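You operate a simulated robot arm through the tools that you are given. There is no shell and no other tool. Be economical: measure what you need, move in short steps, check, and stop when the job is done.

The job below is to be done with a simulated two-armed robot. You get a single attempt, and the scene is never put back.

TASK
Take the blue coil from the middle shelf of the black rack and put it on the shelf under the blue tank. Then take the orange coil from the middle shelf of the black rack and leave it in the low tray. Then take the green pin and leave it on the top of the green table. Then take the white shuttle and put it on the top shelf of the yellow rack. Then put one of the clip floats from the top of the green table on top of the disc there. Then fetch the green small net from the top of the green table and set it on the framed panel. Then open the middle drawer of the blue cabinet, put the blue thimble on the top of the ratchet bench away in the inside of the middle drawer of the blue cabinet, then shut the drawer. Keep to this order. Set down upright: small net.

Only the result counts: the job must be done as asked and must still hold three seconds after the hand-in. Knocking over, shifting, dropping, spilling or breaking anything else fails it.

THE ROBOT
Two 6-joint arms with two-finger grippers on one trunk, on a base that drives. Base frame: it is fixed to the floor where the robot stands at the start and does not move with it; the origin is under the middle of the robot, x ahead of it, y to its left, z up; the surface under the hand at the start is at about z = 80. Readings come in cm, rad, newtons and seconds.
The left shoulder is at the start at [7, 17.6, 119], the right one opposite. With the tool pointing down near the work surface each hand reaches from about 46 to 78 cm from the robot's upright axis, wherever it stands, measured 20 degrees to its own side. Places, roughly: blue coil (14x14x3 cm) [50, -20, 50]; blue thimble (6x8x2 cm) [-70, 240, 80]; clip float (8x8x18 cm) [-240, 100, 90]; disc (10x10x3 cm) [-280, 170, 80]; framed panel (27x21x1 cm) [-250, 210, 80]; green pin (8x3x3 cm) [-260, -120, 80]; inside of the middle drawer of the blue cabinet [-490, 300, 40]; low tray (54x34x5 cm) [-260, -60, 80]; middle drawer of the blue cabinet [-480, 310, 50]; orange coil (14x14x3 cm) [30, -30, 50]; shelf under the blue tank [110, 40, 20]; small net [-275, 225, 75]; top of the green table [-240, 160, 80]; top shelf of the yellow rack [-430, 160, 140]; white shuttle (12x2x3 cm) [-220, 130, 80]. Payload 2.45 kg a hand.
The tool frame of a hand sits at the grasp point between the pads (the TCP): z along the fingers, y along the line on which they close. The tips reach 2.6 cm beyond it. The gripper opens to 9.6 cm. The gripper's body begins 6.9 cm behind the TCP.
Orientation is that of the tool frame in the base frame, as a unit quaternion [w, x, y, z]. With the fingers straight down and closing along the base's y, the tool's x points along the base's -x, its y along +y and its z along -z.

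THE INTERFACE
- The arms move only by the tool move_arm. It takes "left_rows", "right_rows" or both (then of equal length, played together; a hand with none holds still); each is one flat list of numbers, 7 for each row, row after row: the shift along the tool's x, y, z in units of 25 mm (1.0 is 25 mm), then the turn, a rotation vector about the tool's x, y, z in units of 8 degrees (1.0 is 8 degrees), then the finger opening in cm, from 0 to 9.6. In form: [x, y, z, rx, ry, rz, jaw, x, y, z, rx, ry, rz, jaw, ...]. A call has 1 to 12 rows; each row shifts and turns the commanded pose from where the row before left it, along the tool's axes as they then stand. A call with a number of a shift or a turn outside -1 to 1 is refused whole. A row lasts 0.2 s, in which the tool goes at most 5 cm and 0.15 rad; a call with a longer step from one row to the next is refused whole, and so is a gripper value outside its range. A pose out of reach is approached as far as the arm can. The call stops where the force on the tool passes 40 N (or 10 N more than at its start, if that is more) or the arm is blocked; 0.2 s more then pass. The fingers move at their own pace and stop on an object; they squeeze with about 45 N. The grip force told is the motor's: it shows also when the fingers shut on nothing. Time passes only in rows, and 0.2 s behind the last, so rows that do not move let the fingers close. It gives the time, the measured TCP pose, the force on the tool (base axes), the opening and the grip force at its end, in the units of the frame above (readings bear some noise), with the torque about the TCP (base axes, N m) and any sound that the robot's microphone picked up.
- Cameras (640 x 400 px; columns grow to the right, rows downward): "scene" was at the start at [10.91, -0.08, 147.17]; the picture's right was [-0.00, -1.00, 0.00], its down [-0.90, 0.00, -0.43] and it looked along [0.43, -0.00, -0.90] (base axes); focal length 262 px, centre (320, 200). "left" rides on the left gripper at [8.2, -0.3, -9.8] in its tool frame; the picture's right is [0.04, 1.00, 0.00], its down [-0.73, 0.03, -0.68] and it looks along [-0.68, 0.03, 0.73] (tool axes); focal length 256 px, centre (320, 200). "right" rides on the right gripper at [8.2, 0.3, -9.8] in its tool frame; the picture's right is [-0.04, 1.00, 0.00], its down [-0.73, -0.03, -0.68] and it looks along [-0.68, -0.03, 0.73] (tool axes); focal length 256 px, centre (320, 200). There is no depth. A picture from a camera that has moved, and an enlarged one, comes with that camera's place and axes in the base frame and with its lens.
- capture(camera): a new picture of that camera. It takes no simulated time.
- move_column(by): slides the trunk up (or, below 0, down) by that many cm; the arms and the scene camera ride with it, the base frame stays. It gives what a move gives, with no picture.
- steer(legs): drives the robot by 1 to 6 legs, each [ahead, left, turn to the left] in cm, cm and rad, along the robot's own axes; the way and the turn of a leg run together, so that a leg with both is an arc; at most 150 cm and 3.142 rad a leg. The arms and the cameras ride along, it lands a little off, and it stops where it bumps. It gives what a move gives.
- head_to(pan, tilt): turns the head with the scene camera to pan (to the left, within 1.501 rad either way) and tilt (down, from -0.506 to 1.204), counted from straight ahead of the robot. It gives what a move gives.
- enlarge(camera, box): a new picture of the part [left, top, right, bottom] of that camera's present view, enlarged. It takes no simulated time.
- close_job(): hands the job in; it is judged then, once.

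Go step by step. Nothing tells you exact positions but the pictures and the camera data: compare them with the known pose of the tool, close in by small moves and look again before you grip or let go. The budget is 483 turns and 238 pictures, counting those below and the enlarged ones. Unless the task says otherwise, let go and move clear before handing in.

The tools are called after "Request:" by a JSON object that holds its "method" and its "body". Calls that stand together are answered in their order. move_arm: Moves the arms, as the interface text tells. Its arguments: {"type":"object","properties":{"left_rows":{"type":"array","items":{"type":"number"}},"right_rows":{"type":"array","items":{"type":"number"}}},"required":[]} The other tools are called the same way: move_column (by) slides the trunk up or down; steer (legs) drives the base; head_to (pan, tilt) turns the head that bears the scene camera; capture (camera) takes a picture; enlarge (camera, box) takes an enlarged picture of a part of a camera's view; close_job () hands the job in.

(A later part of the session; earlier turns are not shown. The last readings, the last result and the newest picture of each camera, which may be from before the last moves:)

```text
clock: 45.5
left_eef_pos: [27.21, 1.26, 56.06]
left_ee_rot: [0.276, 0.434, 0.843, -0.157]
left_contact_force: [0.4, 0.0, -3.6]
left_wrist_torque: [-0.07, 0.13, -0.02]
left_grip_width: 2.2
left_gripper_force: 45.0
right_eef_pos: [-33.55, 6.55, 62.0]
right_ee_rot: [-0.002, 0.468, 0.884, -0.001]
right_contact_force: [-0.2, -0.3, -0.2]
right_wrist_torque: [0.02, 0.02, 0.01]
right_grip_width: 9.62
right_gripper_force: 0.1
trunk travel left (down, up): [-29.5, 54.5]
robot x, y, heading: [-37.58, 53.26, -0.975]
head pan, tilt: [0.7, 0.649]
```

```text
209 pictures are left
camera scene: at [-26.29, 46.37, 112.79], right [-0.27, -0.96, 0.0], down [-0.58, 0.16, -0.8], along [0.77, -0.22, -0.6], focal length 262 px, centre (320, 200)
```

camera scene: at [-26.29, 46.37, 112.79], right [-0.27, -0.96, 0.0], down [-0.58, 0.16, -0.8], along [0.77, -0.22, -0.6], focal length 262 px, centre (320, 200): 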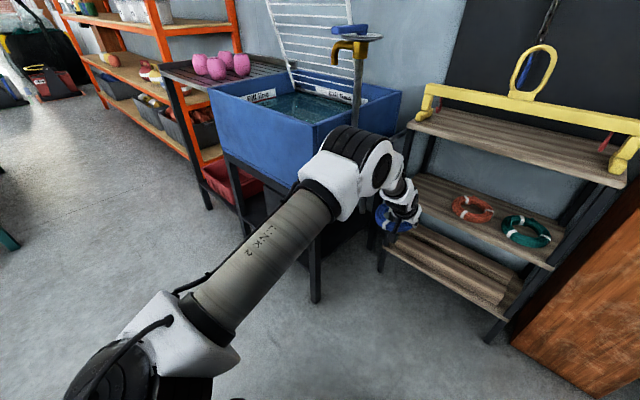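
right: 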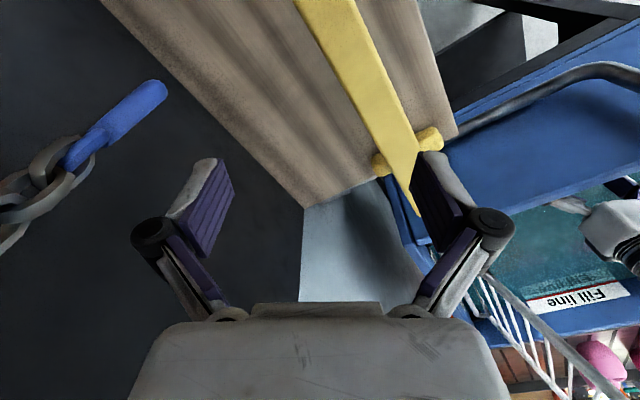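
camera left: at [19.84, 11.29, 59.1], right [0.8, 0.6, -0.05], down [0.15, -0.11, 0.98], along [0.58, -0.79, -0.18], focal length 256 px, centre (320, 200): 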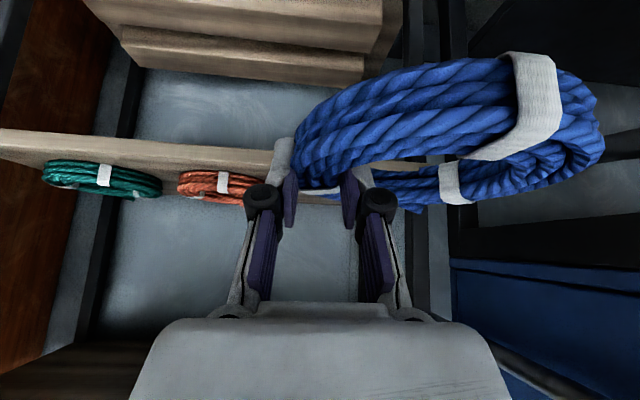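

Coil is held well. The tank's front runs parallel to the rack, further left; I'll back up 30 and slide left 95 to face under the tank.

Request:
{"method": "steer", "body": {"legs": [[-30, 0, 0], [0, 95, 0]]}}

Request:
{"method": "head_to", "body": {"pan": 0.0, "tilt": 0.6}}

Request:
{"method": "capture", "body": {"camera": "scene"}}

```text
clock: 52.2
left_eef_pos: [90.39, 80.53, 56.01]
left_ee_rot: [0.275, 0.434, 0.844, -0.156]
left_contact_force: [0.7, -0.3, -3.4]
left_wrist_torque: [-0.06, 0.15, -0.05]
left_grip_width: 2.12
left_gripper_force: 44.6
right_eef_pos: [29.58, 85.95, 61.89]
right_ee_rot: [-0.001, 0.469, 0.883, 0.0]
right_contact_force: [-0.9, 0.5, 0.5]
right_wrist_torque: [0.05, -0.04, 0.02]
right_grip_width: 9.6
right_gripper_force: 0.0
trunk travel left (down, up): [-29.5, 54.5]
robot x, y, heading: [25.81, 132.11, -0.969]
head pan, tilt: [0.7, 0.649]
```

```text
clock: 53.2
left_eef_pos: [90.31, 80.56, 56.05]
left_ee_rot: [0.275, 0.435, 0.843, -0.157]
left_contact_force: [0.1, 0.0, -3.2]
left_wrist_torque: [-0.09, 0.14, 0.0]
left_grip_width: 2.13
left_gripper_force: 45.1
right_eef_pos: [29.69, 86.13, 61.9]
right_ee_rot: [-0.001, 0.468, 0.884, 0.0]
right_contact_force: [0.1, -0.6, 0.2]
right_wrist_torque: [-0.01, 0.02, -0.03]
right_grip_width: 9.62
right_gripper_force: 0.1
trunk travel left (down, up): [-29.5, 54.5]
robot x, y, heading: [25.72, 132.44, -0.973]
head pan, tilt: [0.0, 0.6]
```

```text
208 pictures are left
camera scene: at [33.5, 120.83, 113.22], right [-0.83, -0.56, 0.0], down [-0.32, 0.47, -0.82], along [0.46, -0.68, -0.57], focal length 262 px, centre (320, 200)
```

scene: 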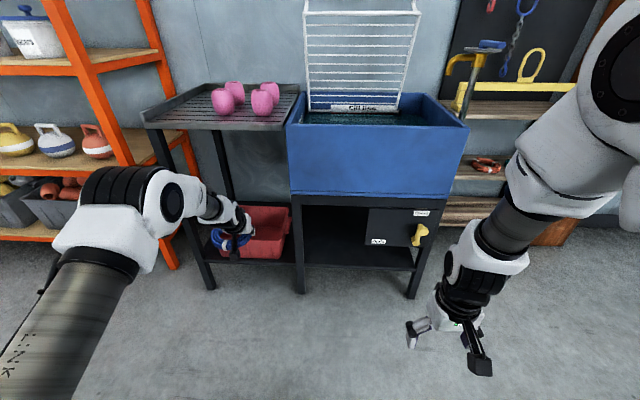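

I see the space under the tank between the post and a black box. I'll shift right 33 cm and lower the column so the coil can go in.

Request:
{"method": "steer", "body": {"legs": [[0, -33, 0]]}}

Request:
{"method": "move_column", "body": {"by": -24}}

Request:
{"method": "head_to", "body": {"pan": 0.2, "tilt": 0.5}}

Request:
{"method": "capture", "body": {"camera": "scene"}}

Request:
{"method": "capture", "body": {"camera": "left"}}

```text
clock: 55.4
left_eef_pos: [62.52, 61.63, 56.09]
left_ee_rot: [0.276, 0.437, 0.842, -0.157]
left_contact_force: [-0.4, -0.5, -2.6]
left_wrist_torque: [-0.04, 0.13, 0.04]
left_grip_width: 2.11
left_gripper_force: 44.3
right_eef_pos: [1.66, 67.19, 61.96]
right_ee_rot: [0.0, 0.47, 0.883, 0.0]
right_contact_force: [0.6, -0.2, -0.2]
right_wrist_torque: [0.01, -0.03, 0.0]
right_grip_width: 9.61
right_gripper_force: 0.0
trunk travel left (down, up): [-29.5, 54.5]
robot x, y, heading: [-1.59, 113.61, -0.98]
head pan, tilt: [0.0, 0.6]
```

```text
clock: 57.9
left_eef_pos: [62.65, 61.67, 31.98]
left_ee_rot: [0.275, 0.437, 0.842, -0.158]
left_contact_force: [-0.5, -0.6, -2.2]
left_wrist_torque: [-0.05, 0.14, -0.07]
left_grip_width: 2.11
left_gripper_force: 45.4
right_eef_pos: [1.72, 67.39, 37.94]
right_ee_rot: [0.0, 0.47, 0.883, 0.0]
right_contact_force: [0.2, 0.8, -0.1]
right_wrist_torque: [0.01, -0.02, -0.01]
right_grip_width: 9.63
right_gripper_force: 0.1
trunk travel left (down, up): [-5.5, 78.5]
robot x, y, heading: [-1.58, 113.49, -0.983]
head pan, tilt: [0.0, 0.6]
```

```text
clock: 58.7
left_eef_pos: [62.48, 61.62, 32.06]
left_ee_rot: [0.275, 0.436, 0.842, -0.158]
left_contact_force: [0.2, 1.1, -3.4]
left_wrist_torque: [-0.09, 0.15, 0.02]
left_grip_width: 2.12
left_gripper_force: 45.3
right_eef_pos: [1.69, 67.33, 38.03]
right_ee_rot: [0.0, 0.47, 0.883, -0.001]
right_contact_force: [0.3, -0.6, 0.2]
right_wrist_torque: [0.01, -0.04, 0.01]
right_grip_width: 9.59
right_gripper_force: 0.0
trunk travel left (down, up): [-5.5, 78.5]
robot x, y, heading: [-1.76, 113.84, -0.978]
head pan, tilt: [0.201, 0.499]
```

```text
207 pictures are left
camera scene: at [7.39, 103.13, 90.12], right [-0.7, -0.71, 0.0], down [-0.34, 0.34, -0.88], along [0.62, -0.62, -0.48], focal length 262 px, centre (320, 200)
```

scene: 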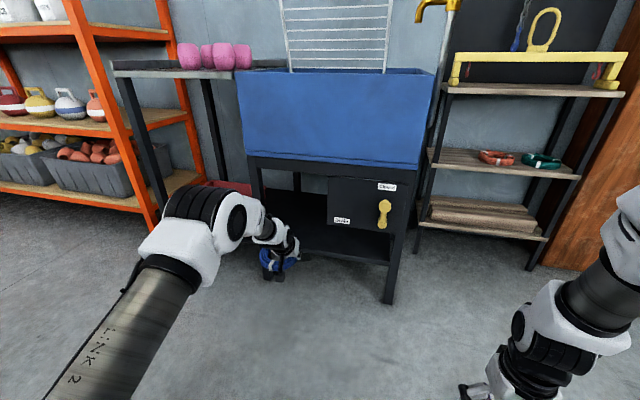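

```text
206 pictures are left
camera left: at [55.19, 71.73, 35.04], right [0.8, 0.59, -0.05], down [0.15, -0.12, 0.98], along [0.58, -0.8, -0.18], focal length 256 px, centre (320, 200)
```

left: 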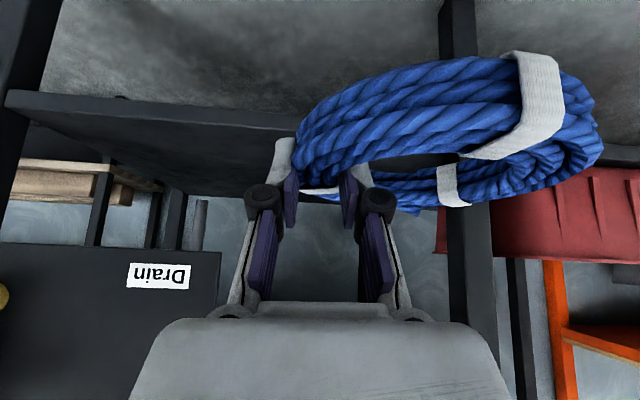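

The coil's left edge would graze the post, so I shift right 3 cm more and lower 4 cm, then look again.

Request:
{"method": "steer", "body": {"legs": [[0, -3.2, 0]]}}

Request:
{"method": "move_column", "body": {"by": -4}}

Request:
{"method": "steer", "body": {"legs": [[9, 0, 0]]}}

Request:
{"method": "capture", "body": {"camera": "left"}}

Request:
{"method": "capture", "body": {"camera": "scene"}}

```text
clock: 59.5
left_eef_pos: [59.84, 59.87, 32.08]
left_ee_rot: [0.275, 0.438, 0.841, -0.158]
left_contact_force: [-0.3, -0.3, -2.9]
left_wrist_torque: [-0.07, 0.15, 0.01]
left_grip_width: 2.1
left_gripper_force: 44.7
right_eef_pos: [-0.89, 65.61, 38.03]
right_ee_rot: [-0.001, 0.47, 0.883, -0.001]
right_contact_force: [-0.3, -0.4, 0.0]
right_wrist_torque: [0.02, 0.01, 0.0]
right_grip_width: 9.61
right_gripper_force: 0.1
trunk travel left (down, up): [-5.5, 78.5]
robot x, y, heading: [-4.34, 112.35, -0.979]
head pan, tilt: [0.201, 0.499]
```

```text
clock: 60.3
left_eef_pos: [59.92, 59.92, 28.06]
left_ee_rot: [0.274, 0.437, 0.842, -0.157]
left_contact_force: [0.1, 1.4, -2.4]
left_wrist_torque: [-0.08, 0.13, -0.02]
left_grip_width: 2.1
left_gripper_force: 44.9
right_eef_pos: [-0.9, 65.68, 34.06]
right_ee_rot: [-0.001, 0.47, 0.883, 0.0]
right_contact_force: [1.3, 0.2, 0.3]
right_wrist_torque: [0.03, 0.02, 0.0]
right_grip_width: 9.61
right_gripper_force: 0.1
trunk travel left (down, up): [-1.5, 82.5]
robot x, y, heading: [-4.11, 112.09, -0.983]
head pan, tilt: [0.201, 0.499]
```

```text
clock: 61.4
left_eef_pos: [65.01, 52.58, 27.94]
left_ee_rot: [0.275, 0.436, 0.842, -0.158]
left_contact_force: [0.5, -0.2, -3.2]
left_wrist_torque: [-0.07, 0.14, 0.02]
left_grip_width: 2.09
left_gripper_force: 44.8
right_eef_pos: [4.13, 58.22, 34.02]
right_ee_rot: [0.0, 0.469, 0.883, -0.001]
right_contact_force: [0.1, 0.7, -0.3]
right_wrist_torque: [-0.02, -0.04, 0.0]
right_grip_width: 9.59
right_gripper_force: 0.0
trunk travel left (down, up): [-1.5, 82.5]
robot x, y, heading: [0.68, 104.98, -0.976]
head pan, tilt: [0.201, 0.499]
```

```text
205 pictures are left
camera left: at [57.57, 62.64, 31.02], right [0.8, 0.6, -0.05], down [0.15, -0.12, 0.98], along [0.58, -0.79, -0.18], focal length 256 px, centre (320, 200)
```

left: 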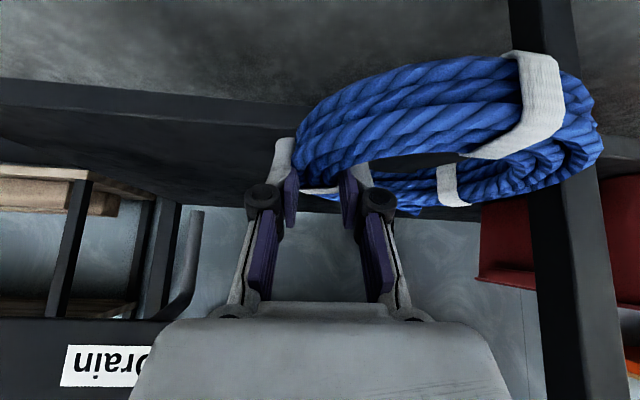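

```text
204 pictures are left
camera scene: at [9.75, 93.98, 86.12], right [-0.7, -0.71, 0.0], down [-0.34, 0.34, -0.88], along [0.63, -0.62, -0.48], focal length 262 px, centre (320, 200)
```

scene: 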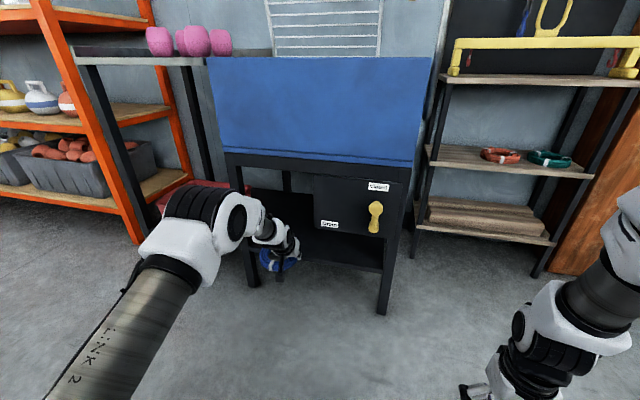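

Clearance to the post is about 2–3 cm. Drive in 8 cm and look.

Request:
{"method": "steer", "body": {"legs": [[8, 0, 0]]}}

Request:
{"method": "capture", "body": {"camera": "left"}}

Request:
{"method": "enlarge", "body": {"camera": "scene", "box": [160, 100, 480, 300]}}

```text
clock: 62.5
left_eef_pos: [69.31, 45.95, 28.09]
left_ee_rot: [0.274, 0.437, 0.842, -0.157]
left_contact_force: [0.6, 0.3, -3.4]
left_wrist_torque: [-0.09, 0.15, 0.01]
left_grip_width: 2.11
left_gripper_force: 45.2
right_eef_pos: [8.54, 51.58, 34.04]
right_ee_rot: [-0.001, 0.469, 0.883, 0.0]
right_contact_force: [0.5, -0.4, -1.1]
right_wrist_torque: [0.0, 0.0, -0.01]
right_grip_width: 9.62
right_gripper_force: 0.1
trunk travel left (down, up): [-1.5, 82.5]
robot x, y, heading: [5.02, 97.99, -0.981]
head pan, tilt: [0.201, 0.499]
```

```text
203 pictures are left
camera left: at [62.0, 55.95, 31.01], right [0.8, 0.59, -0.05], down [0.15, -0.12, 0.98], along [0.58, -0.8, -0.18], focal length 256 px, centre (320, 200)
```

left: 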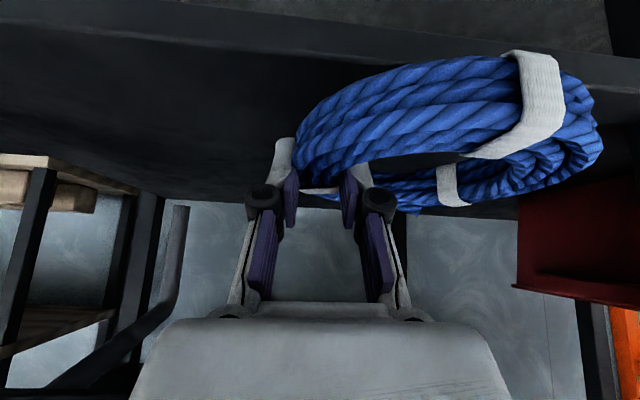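

```text
2.00 times, centred on (320, 200) of scene
camera zoom: at [14.21, 87.33, 86.12], right [-0.7, -0.71, 0.0], down [-0.34, 0.34, -0.88], along [0.62, -0.62, -0.48], focal length 523 px, centre (320, 200)
```

zoom: 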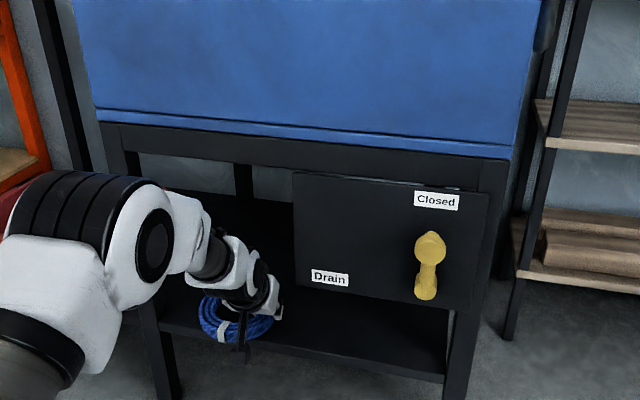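

Going in 9 cm more.

Request:
{"method": "steer", "body": {"legs": [[9, 0, 0]]}}

Request:
{"method": "capture", "body": {"camera": "left"}}

Request:
{"method": "enlarge", "body": {"camera": "scene", "box": [160, 100, 480, 300]}}

```text
clock: 63.6
left_eef_pos: [74.42, 38.3, 28.01]
left_ee_rot: [0.275, 0.437, 0.842, -0.157]
left_contact_force: [0.0, 0.8, -3.5]
left_wrist_torque: [-0.09, 0.1, 0.03]
left_grip_width: 2.13
left_gripper_force: 45.1
right_eef_pos: [13.46, 44.08, 34.04]
right_ee_rot: [-0.001, 0.47, 0.883, -0.001]
right_contact_force: [-0.2, 0.6, 0.3]
right_wrist_torque: [0.02, -0.03, -0.01]
right_grip_width: 9.62
right_gripper_force: 0.1
trunk travel left (down, up): [-1.5, 82.5]
robot x, y, heading: [10.4, 90.62, -0.979]
head pan, tilt: [0.201, 0.499]
```

```text
201 pictures are left
camera left: at [66.96, 48.42, 31.0], right [0.8, 0.59, -0.05], down [0.15, -0.12, 0.98], along [0.58, -0.8, -0.18], focal length 256 px, centre (320, 200)
```

left: 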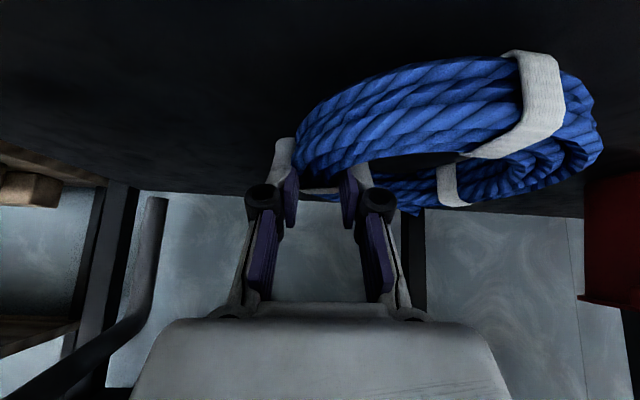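

```text
2.00 times, centred on (320, 200) of scene
camera zoom: at [19.21, 79.84, 86.12], right [-0.7, -0.71, 0.0], down [-0.34, 0.34, -0.88], along [0.62, -0.62, -0.48], focal length 523 px, centre (320, 200)
```

zoom: 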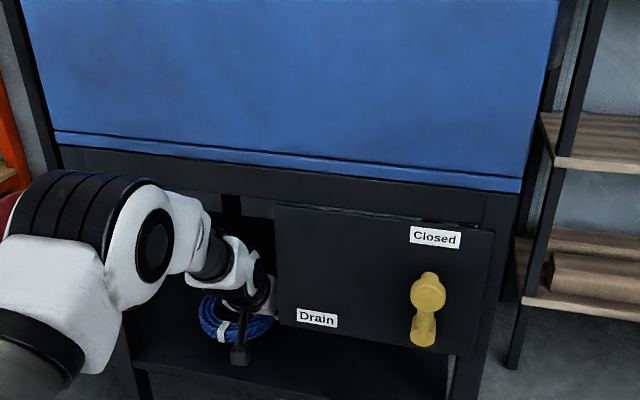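

The coil is over the shelf inside the opening. Now lower gently until contact.

Request:
{"method": "move_arm", "body": {"left_rows": [0.3, 0, 0.4, 0, 0, 0, 1, 0.3, 0, 0.4, 0, 0, 0, 1, 0.12, 0, 0.16, 0, 0, 0, 1, 0, 0, 0, 0, 0, 0, 1]}}

Request:
{"method": "capture", "body": {"camera": "left"}}

```text
clock: 64.6
left_eef_pos: [74.15, 38.27, 25.18]
left_ee_rot: [0.276, 0.437, 0.841, -0.157]
left_contact_force: [-0.6, 3.3, 11.3]
left_wrist_torque: [1.23, -0.28, 0.2]
left_grip_width: 2.11
left_gripper_force: 44.9
right_eef_pos: [13.43, 44.09, 34.01]
right_ee_rot: [0.001, 0.47, 0.883, -0.001]
right_contact_force: [0.6, 0.0, 0.0]
right_wrist_torque: [-0.02, 0.0, -0.01]
right_grip_width: 9.58
right_gripper_force: 0.0
trunk travel left (down, up): [-1.5, 82.5]
robot x, y, heading: [10.35, 90.72, -0.983]
head pan, tilt: [0.201, 0.499]
```

```text
199 pictures are left
camera left: at [66.88, 48.39, 28.18], right [0.8, 0.59, -0.05], down [0.14, -0.11, 0.98], along [0.58, -0.8, -0.18], focal length 256 px, centre (320, 200)
```

left: 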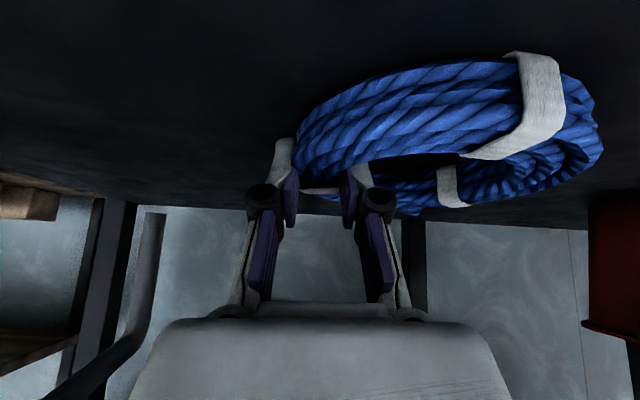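

Contact made at z≈25. I'll release partially and check.

Request:
{"method": "move_arm", "body": {"left_rows": [0.05, 0, 0.06, 0, 0, 0, 1, 0, 0, 0, 0, 0, 0, 3, 0, 0, 0, 0, 0, 0, 4.4, 0, 0, 0, 0, 0, 0, 5]}}

Request:
{"method": "capture", "body": {"camera": "left"}}

```text
clock: 65.6
left_eef_pos: [74.15, 38.34, 24.75]
left_ee_rot: [0.275, 0.437, 0.842, -0.158]
left_contact_force: [1.7, -0.4, 3.7]
left_wrist_torque: [0.09, 0.17, -0.02]
left_grip_width: 4.94
left_gripper_force: 7.5
right_eef_pos: [13.6, 44.0, 33.96]
right_ee_rot: [-0.001, 0.471, 0.882, 0.0]
right_contact_force: [-0.4, 0.0, -0.7]
right_wrist_torque: [0.0, 0.0, -0.03]
right_grip_width: 9.63
right_gripper_force: 0.0
trunk travel left (down, up): [-1.5, 82.5]
robot x, y, heading: [10.29, 90.44, -0.978]
head pan, tilt: [0.201, 0.499]
```

```text
198 pictures are left
camera left: at [66.86, 48.4, 27.82], right [0.8, 0.59, -0.05], down [0.15, -0.12, 0.98], along [0.58, -0.8, -0.18], focal length 256 px, centre (320, 200)
```

left: 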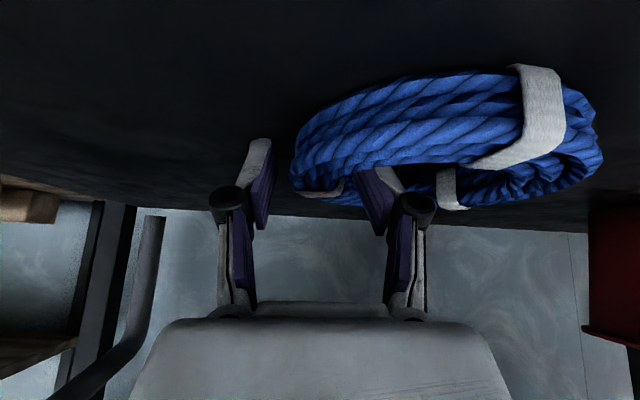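

Coil is down. Raise the fingers out of the ring slowly.

Request:
{"method": "move_arm", "body": {"left_rows": [-0.12, 0, -0.16, 0, 0, 0, 4.4, -0.24, 0, -0.32, 0, 0, 0, 4.4, -0.24, 0, -0.32, 0, 0, 0, 4.4, -0.3, 0, -0.4, 0, 0, 0, 4.4, -0.3, 0, -0.4, 0, 0, 0, 4.4, 0, 0, 0, 0, 0, 0, 4.4]}}

Request:
{"method": "capture", "body": {"camera": "left"}}

```text
clock: 67.0
left_eef_pos: [74.36, 38.49, 29.94]
left_ee_rot: [0.275, 0.438, 0.842, -0.157]
left_contact_force: [0.2, -0.6, 0.1]
left_wrist_torque: [-0.02, 0.0, 0.01]
left_grip_width: 4.39
left_gripper_force: 0.0
right_eef_pos: [13.5, 44.02, 34.0]
right_ee_rot: [0.0, 0.47, 0.883, -0.002]
right_contact_force: [0.0, -0.5, 0.3]
right_wrist_torque: [-0.02, 0.01, 0.02]
right_grip_width: 9.6
right_gripper_force: 0.0
trunk travel left (down, up): [-1.5, 82.5]
robot x, y, heading: [10.09, 90.77, -0.983]
head pan, tilt: [0.201, 0.499]
```

```text
197 pictures are left
camera left: at [66.96, 48.5, 32.89], right [0.8, 0.59, -0.05], down [0.15, -0.12, 0.98], along [0.58, -0.8, -0.18], focal length 256 px, centre (320, 200)
```

left: 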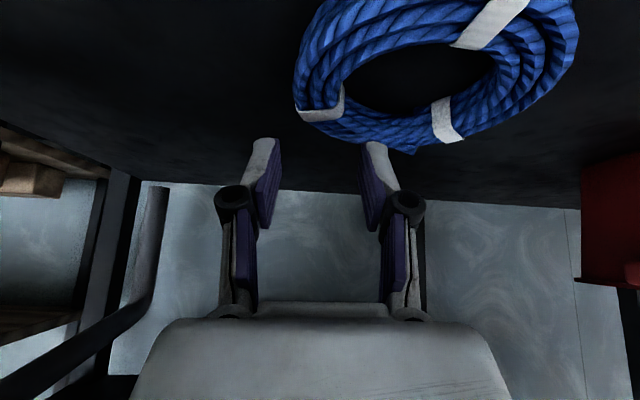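

Blue coil lies flat on the shelf. Back out straight and verify.

Request:
{"method": "steer", "body": {"legs": [[-35, 0, 0]]}}

Request:
{"method": "capture", "body": {"camera": "left"}}

Request:
{"method": "move_column", "body": {"by": 28}}

Request:
{"method": "capture", "body": {"camera": "scene"}}

```text
clock: 69.3
left_eef_pos: [54.79, 67.93, 29.93]
left_ee_rot: [0.274, 0.436, 0.842, -0.157]
left_contact_force: [0.2, -1.3, -0.1]
left_wrist_torque: [-0.01, 0.02, 0.0]
left_grip_width: 4.37
left_gripper_force: 0.1
right_eef_pos: [-6.2, 73.51, 34.02]
right_ee_rot: [-0.001, 0.47, 0.883, 0.0]
right_contact_force: [-0.2, 0.5, 0.2]
right_wrist_torque: [-0.02, -0.01, -0.02]
right_grip_width: 9.58
right_gripper_force: 0.1
trunk travel left (down, up): [-1.5, 82.5]
robot x, y, heading: [-9.23, 119.82, -0.981]
head pan, tilt: [0.201, 0.499]
```

```text
196 pictures are left
camera left: at [47.34, 77.96, 32.87], right [0.8, 0.6, -0.05], down [0.15, -0.12, 0.98], along [0.58, -0.79, -0.18], focal length 256 px, centre (320, 200)
```

left: 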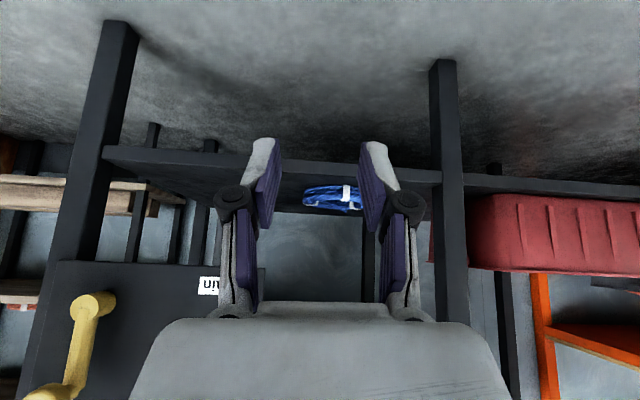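

```text
clock: 72.1
left_eef_pos: [54.65, 67.91, 57.86]
left_ee_rot: [0.274, 0.437, 0.842, -0.158]
left_contact_force: [-0.3, 0.7, -0.1]
left_wrist_torque: [0.01, 0.02, 0.0]
left_grip_width: 4.41
left_gripper_force: 0.0
right_eef_pos: [-6.07, 73.37, 62.09]
right_ee_rot: [0.0, 0.47, 0.883, 0.0]
right_contact_force: [0.1, 0.1, 0.3]
right_wrist_torque: [-0.02, -0.02, -0.02]
right_grip_width: 9.62
right_gripper_force: 0.0
trunk travel left (down, up): [-29.5, 54.5]
robot x, y, heading: [-9.84, 119.59, -0.979]
head pan, tilt: [0.201, 0.499]
```

```text
195 pictures are left
camera scene: at [-0.49, 109.22, 114.13], right [-0.7, -0.71, 0.0], down [-0.34, 0.34, -0.88], along [0.63, -0.62, -0.48], focal length 262 px, centre (320, 200)
```

scene: 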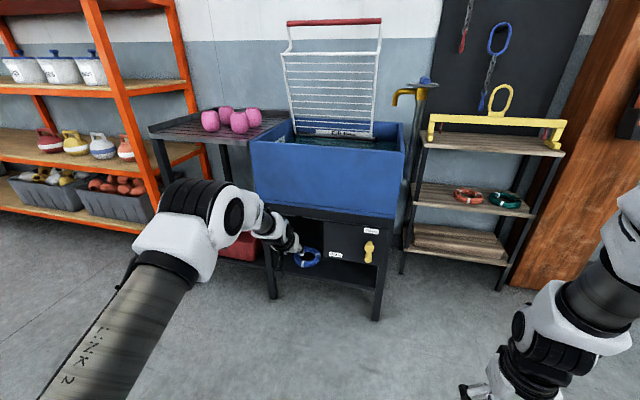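

Blue coil is in place. Now return to the rack for the orange coil: slide right ~69 and forward ~47.

Request:
{"method": "steer", "body": {"legs": [[0, -68.5, 0], [45, 0, 0]]}}

Request:
{"method": "capture", "body": {"camera": "left"}}

Request:
{"method": "capture", "body": {"camera": "scene"}}

```text
clock: 78.2
left_eef_pos: [23.48, -8.36, 57.85]
left_ee_rot: [0.274, 0.436, 0.842, -0.157]
left_contact_force: [0.9, -0.5, -0.2]
left_wrist_torque: [-0.04, 0.01, 0.01]
left_grip_width: 4.41
left_gripper_force: 0.1
right_eef_pos: [-37.28, -2.78, 61.92]
right_ee_rot: [0.001, 0.468, 0.884, 0.0]
right_contact_force: [0.5, 0.0, 0.4]
right_wrist_torque: [0.01, 0.03, -0.01]
right_grip_width: 9.59
right_gripper_force: 0.1
trunk travel left (down, up): [-29.5, 54.5]
robot x, y, heading: [-40.7, 43.72, -0.978]
head pan, tilt: [0.201, 0.499]
```

```text
194 pictures are left
camera left: at [16.15, 1.79, 60.84], right [0.8, 0.6, -0.05], down [0.15, -0.12, 0.98], along [0.58, -0.79, -0.18], focal length 256 px, centre (320, 200)
```

left: 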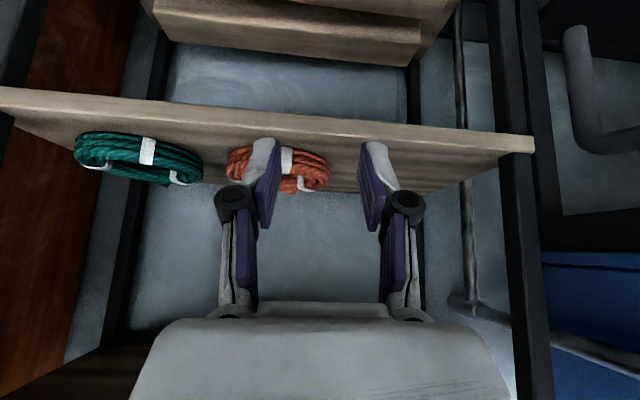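

```text
193 pictures are left
camera scene: at [-31.72, 32.98, 114.12], right [-0.7, -0.71, 0.0], down [-0.34, 0.34, -0.88], along [0.63, -0.61, -0.48], focal length 262 px, centre (320, 200)
```

scene: 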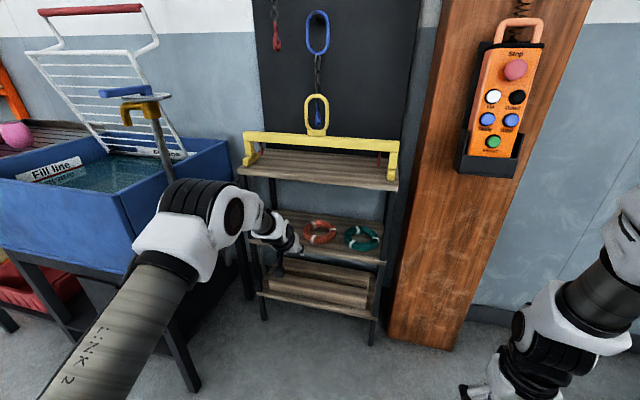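

Orange ring at ≈(32.3,-30). I'll grip its left wall (free side now); lower to z 56 and drive in 21 cm.

Request:
{"method": "move_arm", "body": {"left_rows": [0.45, 0, 0.61, 0, 0, 0, 6.2, 0, 0, 0, 0, 0, 0, 6.2]}}

Request:
{"method": "steer", "body": {"legs": [[20, 0, 0]]}}

Request:
{"method": "capture", "body": {"camera": "left"}}

```text
clock: 78.8
left_eef_pos: [23.49, -8.43, 55.94]
left_ee_rot: [0.275, 0.436, 0.843, -0.157]
left_contact_force: [-0.1, -0.3, 1.5]
left_wrist_torque: [0.0, 0.01, 0.03]
left_grip_width: 6.19
left_gripper_force: 0.0
right_eef_pos: [-37.41, -2.74, 61.92]
right_ee_rot: [0.0, 0.469, 0.883, 0.0]
right_contact_force: [-0.4, -0.2, 1.3]
right_wrist_torque: [0.03, 0.01, -0.02]
right_grip_width: 9.58
right_gripper_force: 0.1
trunk travel left (down, up): [-29.5, 54.5]
robot x, y, heading: [-40.56, 43.85, -0.976]
head pan, tilt: [0.201, 0.499]
```

```text
clock: 80.5
left_eef_pos: [34.73, -24.96, 55.84]
left_ee_rot: [0.275, 0.435, 0.843, -0.156]
left_contact_force: [-0.5, 0.2, -0.3]
left_wrist_torque: [-0.05, 0.0, -0.02]
left_grip_width: 6.23
left_gripper_force: 0.1
right_eef_pos: [-25.94, -19.49, 61.99]
right_ee_rot: [-0.001, 0.467, 0.884, 0.0]
right_contact_force: [0.8, 0.8, 0.0]
right_wrist_torque: [0.0, 0.0, -0.02]
right_grip_width: 9.61
right_gripper_force: 0.2
trunk travel left (down, up): [-29.5, 54.5]
robot x, y, heading: [-29.42, 27.26, -0.978]
head pan, tilt: [0.201, 0.499]
```

```text
192 pictures are left
camera left: at [27.38, -14.84, 58.87], right [0.8, 0.6, -0.05], down [0.15, -0.12, 0.98], along [0.58, -0.79, -0.18], focal length 256 px, centre (320, 200)
```

left: 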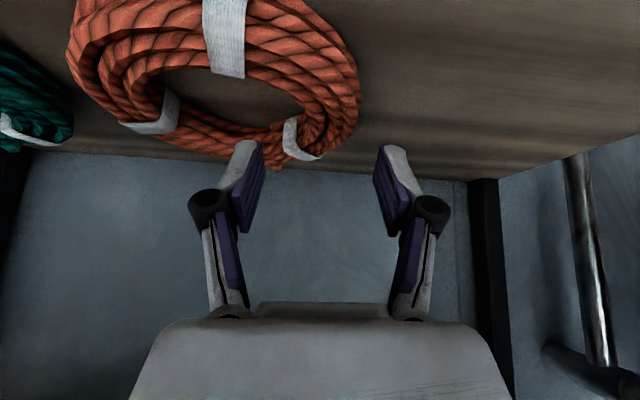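

The left wall of the orange ring sits between the fingers' line and TCP depth matches ring centre. Lower to about 53 and look.

Request:
{"method": "move_arm", "body": {"left_rows": [0.3, 0.08, 0.4, 0, 0, 0, 6.2, 0.3, 0, 0.4, 0, 0, 0, 6.2, 0.1, 0, 0.14, 0, 0, 0, 6.2, 0, 0, 0, 0, 0, 0, 6.2]}}

Request:
{"method": "capture", "body": {"camera": "left"}}

```text
clock: 81.5
left_eef_pos: [34.9, -24.83, 52.84]
left_ee_rot: [0.276, 0.434, 0.843, -0.156]
left_contact_force: [0.7, 0.4, 0.4]
left_wrist_torque: [0.03, 0.01, -0.03]
left_grip_width: 6.22
left_gripper_force: 0.1
right_eef_pos: [-26.02, -19.39, 61.96]
right_ee_rot: [0.0, 0.469, 0.883, 0.0]
right_contact_force: [-0.5, 0.9, 0.0]
right_wrist_torque: [0.02, 0.0, 0.05]
right_grip_width: 9.61
right_gripper_force: 0.0
trunk travel left (down, up): [-29.5, 54.5]
robot x, y, heading: [-29.38, 26.89, -0.975]
head pan, tilt: [0.201, 0.499]
```

```text
191 pictures are left
camera left: at [27.54, -14.73, 55.93], right [0.8, 0.6, -0.05], down [0.15, -0.12, 0.98], along [0.58, -0.79, -0.18], focal length 256 px, centre (320, 200)
```

left: 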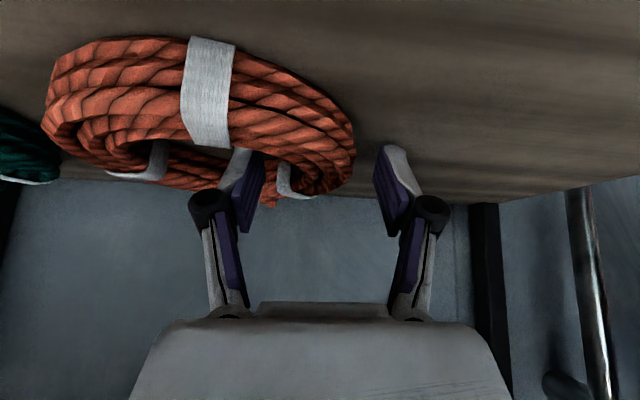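

Inner finger is entering the hole, outer is clear. Lower 0.9 cm more, then close.

Request:
{"method": "move_arm", "body": {"left_rows": [0.1, 0, 0.14, 0, 0, 0, 6.2, 0.11, 0, 0.15, 0, 0, 0, 6.2, 0, 0, 0, 0, 0, 0, 6.2]}}

Request:
{"method": "capture", "body": {"camera": "left"}}

```text
clock: 82.2
left_eef_pos: [34.92, -25.0, 52.49]
left_ee_rot: [0.278, 0.435, 0.842, -0.158]
left_contact_force: [5.6, -3.9, 16.2]
left_wrist_torque: [0.22, -0.65, -0.27]
left_grip_width: 6.63
left_gripper_force: 3.1
right_eef_pos: [-26.07, -19.41, 62.1]
right_ee_rot: [0.002, 0.468, 0.884, 0.0]
right_contact_force: [-1.1, -0.1, -0.5]
right_wrist_torque: [-0.04, -0.02, 0.0]
right_grip_width: 9.63
right_gripper_force: 0.1
trunk travel left (down, up): [-29.5, 54.5]
robot x, y, heading: [-29.62, 26.63, -0.974]
head pan, tilt: [0.201, 0.499]
```

```text
190 pictures are left
camera left: at [27.51, -14.89, 55.34], right [0.8, 0.6, -0.05], down [0.14, -0.11, 0.98], along [0.58, -0.79, -0.17], focal length 256 px, centre (320, 200)
```

left: 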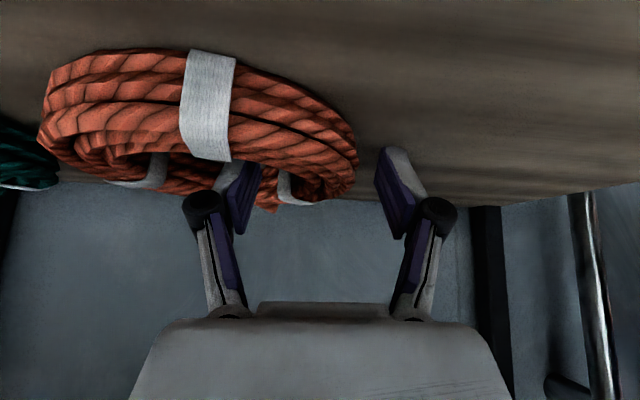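

The same contact signature as before — it's the shelf surface. Ease up a hair and close.

Request:
{"method": "move_arm", "body": {"left_rows": [-0.08, 0, -0.1, 0, 0, 0, 6.0, 0, 0, 0, 0, 0, 0, 3, 0, 0, 0, 0, 0, 0, 0.5, 0, 0, 0, 0, 0, 0, 0.5, 0, 0, 0, 0, 0, 0, 0.5]}}

Request:
{"method": "capture", "body": {"camera": "left"}}

```text
clock: 83.5
left_eef_pos: [34.95, -24.74, 52.94]
left_ee_rot: [0.278, 0.434, 0.842, -0.158]
left_contact_force: [13.2, 10.0, 29.5]
left_wrist_torque: [0.46, -0.01, -0.07]
left_grip_width: 2.61
left_gripper_force: 45.2
right_eef_pos: [-26.14, -19.16, 62.12]
right_ee_rot: [0.001, 0.468, 0.884, -0.001]
right_contact_force: [0.0, -0.2, 0.1]
right_wrist_torque: [0.02, 0.01, 0.02]
right_grip_width: 9.61
right_gripper_force: 0.1
trunk travel left (down, up): [-29.5, 54.5]
robot x, y, heading: [-29.64, 26.96, -0.974]
head pan, tilt: [0.201, 0.499]
```

```text
189 pictures are left
camera left: at [27.46, -14.64, 55.76], right [0.8, 0.6, -0.05], down [0.14, -0.11, 0.98], along [0.58, -0.79, -0.17], focal length 256 px, centre (320, 200)
```

left: 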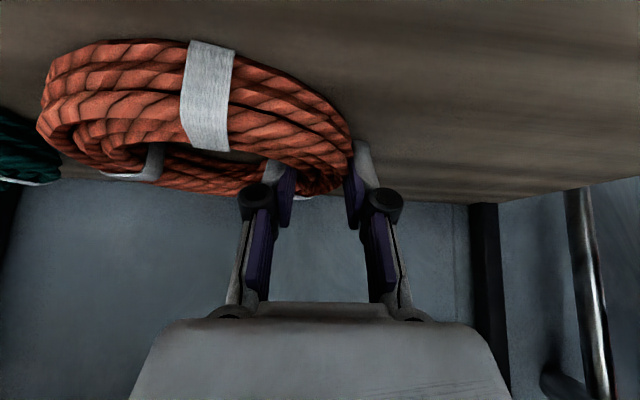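

Gripped at 2.6 cm. Lift and check, then back out.

Request:
{"method": "move_arm", "body": {"left_rows": [-0.24, 0, -0.32, 0, 0, 0, 0.5, -0.3, 0, -0.4, 0, 0, 0, 0.5, -0.3, 0, -0.4, 0, 0, 0, 0.5, 0, 0, 0, 0, 0, 0, 0.5]}}

Request:
{"method": "capture", "body": {"camera": "left"}}

```text
clock: 84.5
left_eef_pos: [34.97, -24.85, 55.85]
left_ee_rot: [0.273, 0.436, 0.843, -0.156]
left_contact_force: [-0.3, 0.3, -3.0]
left_wrist_torque: [0.09, -0.11, 0.0]
left_grip_width: 2.56
left_gripper_force: 45.0
right_eef_pos: [-25.94, -19.3, 62.0]
right_ee_rot: [-0.001, 0.469, 0.883, -0.001]
right_contact_force: [0.8, -0.3, -0.5]
right_wrist_torque: [0.01, 0.0, 0.02]
right_grip_width: 9.61
right_gripper_force: 0.2
trunk travel left (down, up): [-29.5, 54.5]
robot x, y, heading: [-29.14, 26.97, -0.977]
head pan, tilt: [0.201, 0.499]
```

```text
188 pictures are left
camera left: at [27.61, -14.69, 58.86], right [0.8, 0.6, -0.05], down [0.15, -0.12, 0.98], along [0.58, -0.79, -0.18], focal length 256 px, centre (320, 200)
```

left: 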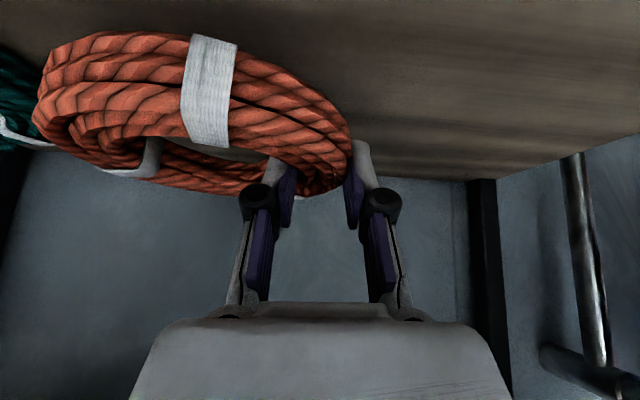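

Orange coil held. Back out, raise the column, and turn left towards the rest of the room to look around.

Request:
{"method": "steer", "body": {"legs": [[-45, 0, 0]]}}

Request:
{"method": "move_column", "body": {"by": 40}}

Request:
{"method": "head_to", "body": {"pan": -1.4, "tilt": 0.4}}

Request:
{"method": "capture", "body": {"camera": "scene"}}

Request:
{"method": "capture", "body": {"camera": "left"}}

```text
clock: 87.2
left_eef_pos: [9.24, 13.25, 56.0]
left_ee_rot: [0.275, 0.435, 0.843, -0.157]
left_contact_force: [-0.2, 0.3, -2.8]
left_wrist_torque: [0.12, -0.11, 0.0]
left_grip_width: 2.53
left_gripper_force: 45.4
right_eef_pos: [-51.77, 18.57, 61.9]
right_ee_rot: [0.0, 0.468, 0.884, 0.0]
right_contact_force: [0.4, -0.2, 0.5]
right_wrist_torque: [-0.02, 0.02, -0.01]
right_grip_width: 9.6
right_gripper_force: 0.2
trunk travel left (down, up): [-29.5, 54.5]
robot x, y, heading: [-55.24, 65.28, -0.98]
head pan, tilt: [0.201, 0.499]
```

```text
clock: 91.0
left_eef_pos: [9.29, 13.24, 95.87]
left_ee_rot: [0.274, 0.435, 0.843, -0.156]
left_contact_force: [0.3, 0.2, -2.5]
left_wrist_torque: [0.11, -0.1, 0.03]
left_grip_width: 2.47
left_gripper_force: 44.5
right_eef_pos: [-51.7, 18.54, 101.95]
right_ee_rot: [0.0, 0.468, 0.883, -0.001]
right_contact_force: [0.4, 0.3, -0.2]
right_wrist_torque: [-0.01, -0.01, 0.01]
right_grip_width: 9.63
right_gripper_force: 0.2
trunk travel left (down, up): [-69.5, 14.5]
robot x, y, heading: [-55.25, 65.14, -0.982]
head pan, tilt: [0.201, 0.499]
```

```text
clock: 92.7
left_eef_pos: [9.29, 13.19, 95.91]
left_ee_rot: [0.275, 0.435, 0.843, -0.157]
left_contact_force: [0.1, -0.4, -3.2]
left_wrist_torque: [0.1, -0.09, -0.02]
left_grip_width: 2.49
left_gripper_force: 44.8
right_eef_pos: [-51.66, 18.51, 101.93]
right_ee_rot: [0.0, 0.468, 0.884, -0.002]
right_contact_force: [-0.1, -0.3, 0.1]
right_wrist_torque: [0.01, 0.01, -0.02]
right_grip_width: 9.61
right_gripper_force: 0.1
trunk travel left (down, up): [-69.5, 14.5]
robot x, y, heading: [-55.15, 64.89, -0.97]
head pan, tilt: [-1.4, 0.4]
```

```text
187 pictures are left
camera scene: at [-59.36, 54.31, 155.05], right [-0.69, 0.72, 0.0], down [0.28, 0.27, -0.92], along [-0.66, -0.64, -0.39], focal length 262 px, centre (320, 200)
```

scene: 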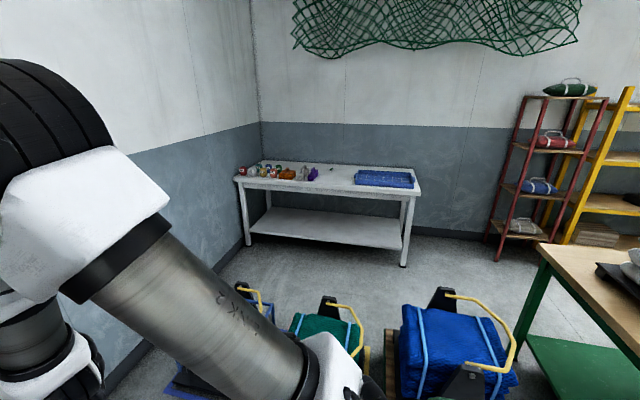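

```text
186 pictures are left
camera left: at [1.93, 23.26, 98.89], right [0.8, 0.6, -0.05], down [0.15, -0.12, 0.98], along [0.58, -0.79, -0.18], focal length 256 px, centre (320, 200)
```

left: 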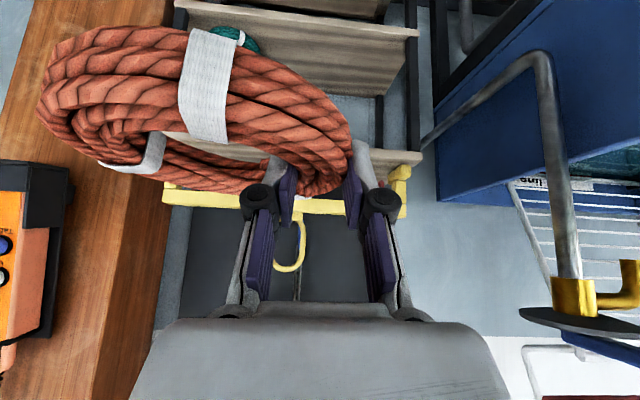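

The white table with the blue tray is across the room behind some bales. I'll turn right to face it and survey the passage.

Request:
{"method": "steer", "body": {"legs": [[0, 0, -1.64]]}}

Request:
{"method": "head_to", "body": {"pan": 0, "tilt": 0.7}}

Request:
{"method": "capture", "body": {"camera": "scene"}}

Request:
{"method": "head_to", "body": {"pan": -0.9, "tilt": 0.5}}

Request:
{"method": "capture", "body": {"camera": "scene"}}

```text
clock: 97.1
left_eef_pos: [-111.85, 4.55, 95.9]
left_ee_rot: [0.072, 0.914, 0.254, -0.308]
left_contact_force: [0.2, 0.0, -2.8]
left_wrist_torque: [-0.12, -0.16, -0.03]
left_grip_width: 2.48
left_gripper_force: 45.6
right_eef_pos: [-101.9, 64.92, 101.88]
right_ee_rot: [0.0, 0.966, 0.257, 0.0]
right_contact_force: [-0.3, -0.4, -0.4]
right_wrist_torque: [0.0, 0.02, 0.0]
right_grip_width: 9.59
right_gripper_force: 0.2
trunk travel left (down, up): [-69.5, 14.5]
robot x, y, heading: [-55.31, 64.91, -2.624]
head pan, tilt: [-1.4, 0.4]
```

```text
clock: 98.6
left_eef_pos: [-111.86, 4.3, 95.96]
left_ee_rot: [0.071, 0.914, 0.254, -0.308]
left_contact_force: [-0.6, -0.7, -3.3]
left_wrist_torque: [-0.1, -0.12, 0.04]
left_grip_width: 2.49
left_gripper_force: 45.1
right_eef_pos: [-101.89, 64.85, 101.92]
right_ee_rot: [-0.001, 0.966, 0.257, 0.0]
right_contact_force: [-0.2, 0.0, 0.5]
right_wrist_torque: [-0.01, -0.02, -0.01]
right_grip_width: 9.61
right_gripper_force: 0.0
trunk travel left (down, up): [-69.5, 14.5]
robot x, y, heading: [-55.22, 65.15, -2.618]
head pan, tilt: [0.0, 0.7]
```

```text
185 pictures are left
camera scene: at [-67.36, 58.19, 152.36], right [-0.5, 0.87, 0.0], down [0.56, 0.32, -0.76], along [-0.66, -0.38, -0.64], focal length 262 px, centre (320, 200)
```

scene: 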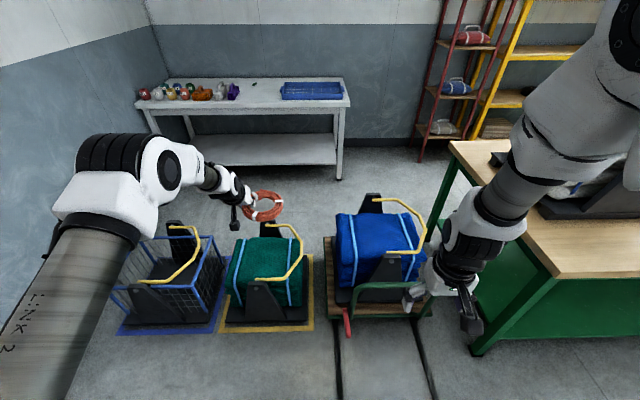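

```text
clock: 99.8
left_eef_pos: [-111.87, 4.39, 95.89]
left_ee_rot: [0.072, 0.914, 0.255, -0.308]
left_contact_force: [0.1, -0.2, -3.6]
left_wrist_torque: [-0.09, -0.09, 0.0]
left_grip_width: 2.47
left_gripper_force: 44.9
right_eef_pos: [-101.9, 64.89, 102.01]
right_ee_rot: [0.0, 0.966, 0.257, 0.0]
right_contact_force: [0.3, -0.3, 0.0]
right_wrist_torque: [0.02, 0.03, -0.01]
right_grip_width: 9.59
right_gripper_force: 0.2
trunk travel left (down, up): [-69.5, 14.5]
robot x, y, heading: [-55.26, 64.81, -2.623]
head pan, tilt: [-0.901, 0.499]
```

```text
184 pictures are left
camera scene: at [-68.44, 65.78, 154.13], right [0.37, 0.93, 0.0], down [0.45, -0.18, -0.88], along [-0.82, 0.33, -0.48], focal length 262 px, centre (320, 200)
```

scene: 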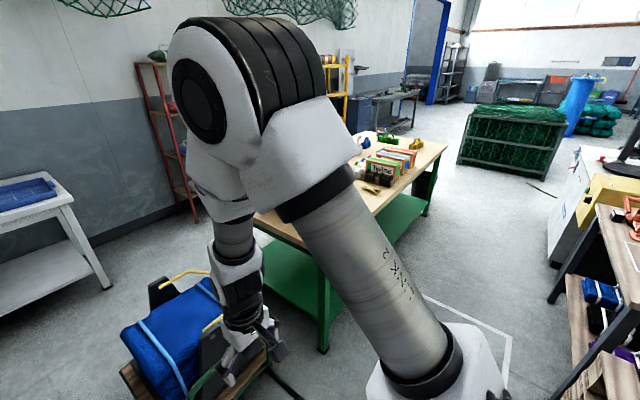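

Layout understood: the white table must be reached by going around the far end of the green table. I'll raise the trunk, turn right to run along the green table's near side, and look.

Request:
{"method": "move_column", "body": {"by": 13}}

Request:
{"method": "steer", "body": {"legs": [[8, 0, 0], [0, 0, -1.57]]}}

Request:
{"method": "head_to", "body": {"pan": 0, "tilt": 0.55}}

Request:
{"method": "capture", "body": {"camera": "scene"}}

```text
clock: 101.4
left_eef_pos: [-112.01, 4.47, 108.73]
left_ee_rot: [0.073, 0.914, 0.255, -0.307]
left_contact_force: [0.4, 0.0, -2.9]
left_wrist_torque: [-0.15, -0.12, 0.0]
left_grip_width: 2.49
left_gripper_force: 45.2
right_eef_pos: [-101.83, 64.87, 114.98]
right_ee_rot: [-0.001, 0.967, 0.257, 0.001]
right_contact_force: [0.1, -0.1, 0.8]
right_wrist_torque: [0.01, 0.01, -0.01]
right_grip_width: 9.57
right_gripper_force: 0.0
trunk travel left (down, up): [-82.5, 1.5]
robot x, y, heading: [-55.24, 65.25, -2.621]
head pan, tilt: [-0.901, 0.499]
```

```text
clock: 106.3
left_eef_pos: [-121.98, 118.62, 108.95]
left_ee_rot: [-0.169, 0.822, -0.474, -0.267]
left_contact_force: [0.4, 0.5, -3.3]
left_wrist_torque: [-0.12, 0.09, 0.0]
left_grip_width: 2.53
left_gripper_force: 44.4
right_eef_pos: [-61.67, 107.63, 114.87]
right_ee_rot: [0.0, 0.861, -0.508, 0.0]
right_contact_force: [-0.6, 0.7, -0.1]
right_wrist_torque: [-0.03, 0.05, 0.0]
right_grip_width: 9.61
right_gripper_force: 0.0
trunk travel left (down, up): [-82.5, 1.5]
robot x, y, heading: [-62.26, 60.94, 2.072]
head pan, tilt: [-0.901, 0.499]
```

```text
clock: 107.5
left_eef_pos: [-121.91, 118.66, 108.82]
left_ee_rot: [-0.169, 0.822, -0.473, -0.267]
left_contact_force: [0.5, -0.5, -3.1]
left_wrist_torque: [-0.09, 0.09, -0.01]
left_grip_width: 2.5
left_gripper_force: 44.7
right_eef_pos: [-61.67, 107.62, 114.85]
right_ee_rot: [-0.001, 0.861, -0.509, 0.001]
right_contact_force: [0.5, -0.2, -0.2]
right_wrist_torque: [-0.02, 0.0, -0.04]
right_grip_width: 9.58
right_gripper_force: 0.0
trunk travel left (down, up): [-82.5, 1.5]
robot x, y, heading: [-62.03, 60.95, 2.073]
head pan, tilt: [0.0, 0.55]
```

```text
183 pictures are left
camera scene: at [-69.35, 73.3, 166.67], right [0.88, 0.48, 0.0], down [0.25, -0.46, -0.85], along [-0.41, 0.75, -0.52], focal length 262 px, centre (320, 200)
```

scene: 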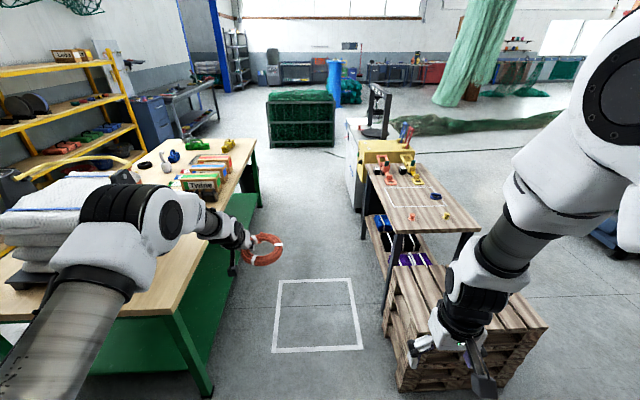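

The corridor ahead is free. Drive forward.

Request:
{"method": "steer", "body": {"legs": [[150, 0, 0.02]]}}

Request:
{"method": "capture", "body": {"camera": "scene"}}

Request:
{"method": "head_to", "body": {"pan": 1.0, "tilt": 0.6}}

Request:
{"method": "capture", "body": {"camera": "scene"}}

```text
clock: 115.0
left_eef_pos: [-193.85, 252.09, 108.93]
left_ee_rot: [-0.17, 0.821, -0.476, -0.266]
left_contact_force: [0.3, 0.3, -2.9]
left_wrist_torque: [-0.08, 0.13, -0.01]
left_grip_width: 2.48
left_gripper_force: 45.0
right_eef_pos: [-133.73, 240.5, 115.05]
right_ee_rot: [-0.001, 0.859, -0.512, 0.001]
right_contact_force: [0.3, -1.0, 0.3]
right_wrist_torque: [0.02, -0.02, -0.01]
right_grip_width: 9.59
right_gripper_force: 0.1
trunk travel left (down, up): [-82.5, 1.5]
robot x, y, heading: [-134.65, 193.8, 2.071]
head pan, tilt: [0.0, 0.55]
```

```text
182 pictures are left
camera scene: at [-141.69, 206.29, 166.68], right [0.88, 0.48, 0.0], down [0.25, -0.46, -0.85], along [-0.41, 0.75, -0.52], focal length 262 px, centre (320, 200)
```

scene: 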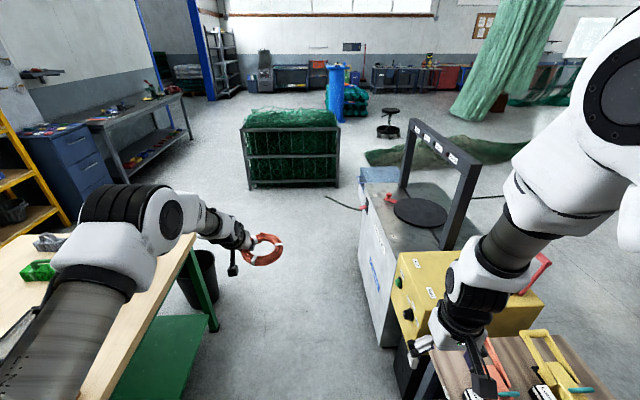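

```text
clock: 116.3
left_eef_pos: [-193.87, 252.02, 108.94]
left_ee_rot: [-0.171, 0.82, -0.477, -0.266]
left_contact_force: [-0.5, -0.2, -2.9]
left_wrist_torque: [-0.09, 0.13, 0.03]
left_grip_width: 2.47
left_gripper_force: 44.9
right_eef_pos: [-133.83, 240.6, 115.04]
right_ee_rot: [-0.001, 0.859, -0.512, 0.001]
right_contact_force: [-0.7, -0.2, 0.4]
right_wrist_torque: [-0.01, -0.05, -0.01]
right_grip_width: 9.61
right_gripper_force: 0.0
trunk travel left (down, up): [-82.5, 1.5]
robot x, y, heading: [-134.47, 194.09, 2.063]
head pan, tilt: [1.0, 0.6]
```

```text
181 pictures are left
camera scene: at [-146.26, 199.11, 166.22], right [0.08, 1.0, 0.0], down [0.56, -0.04, -0.82], along [-0.82, 0.06, -0.57], focal length 262 px, centre (320, 200)
```

scene: 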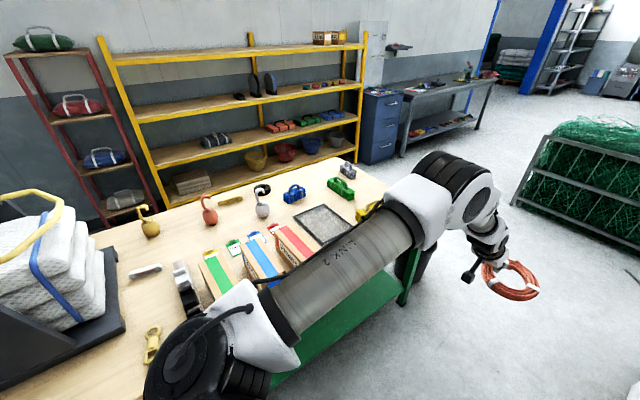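

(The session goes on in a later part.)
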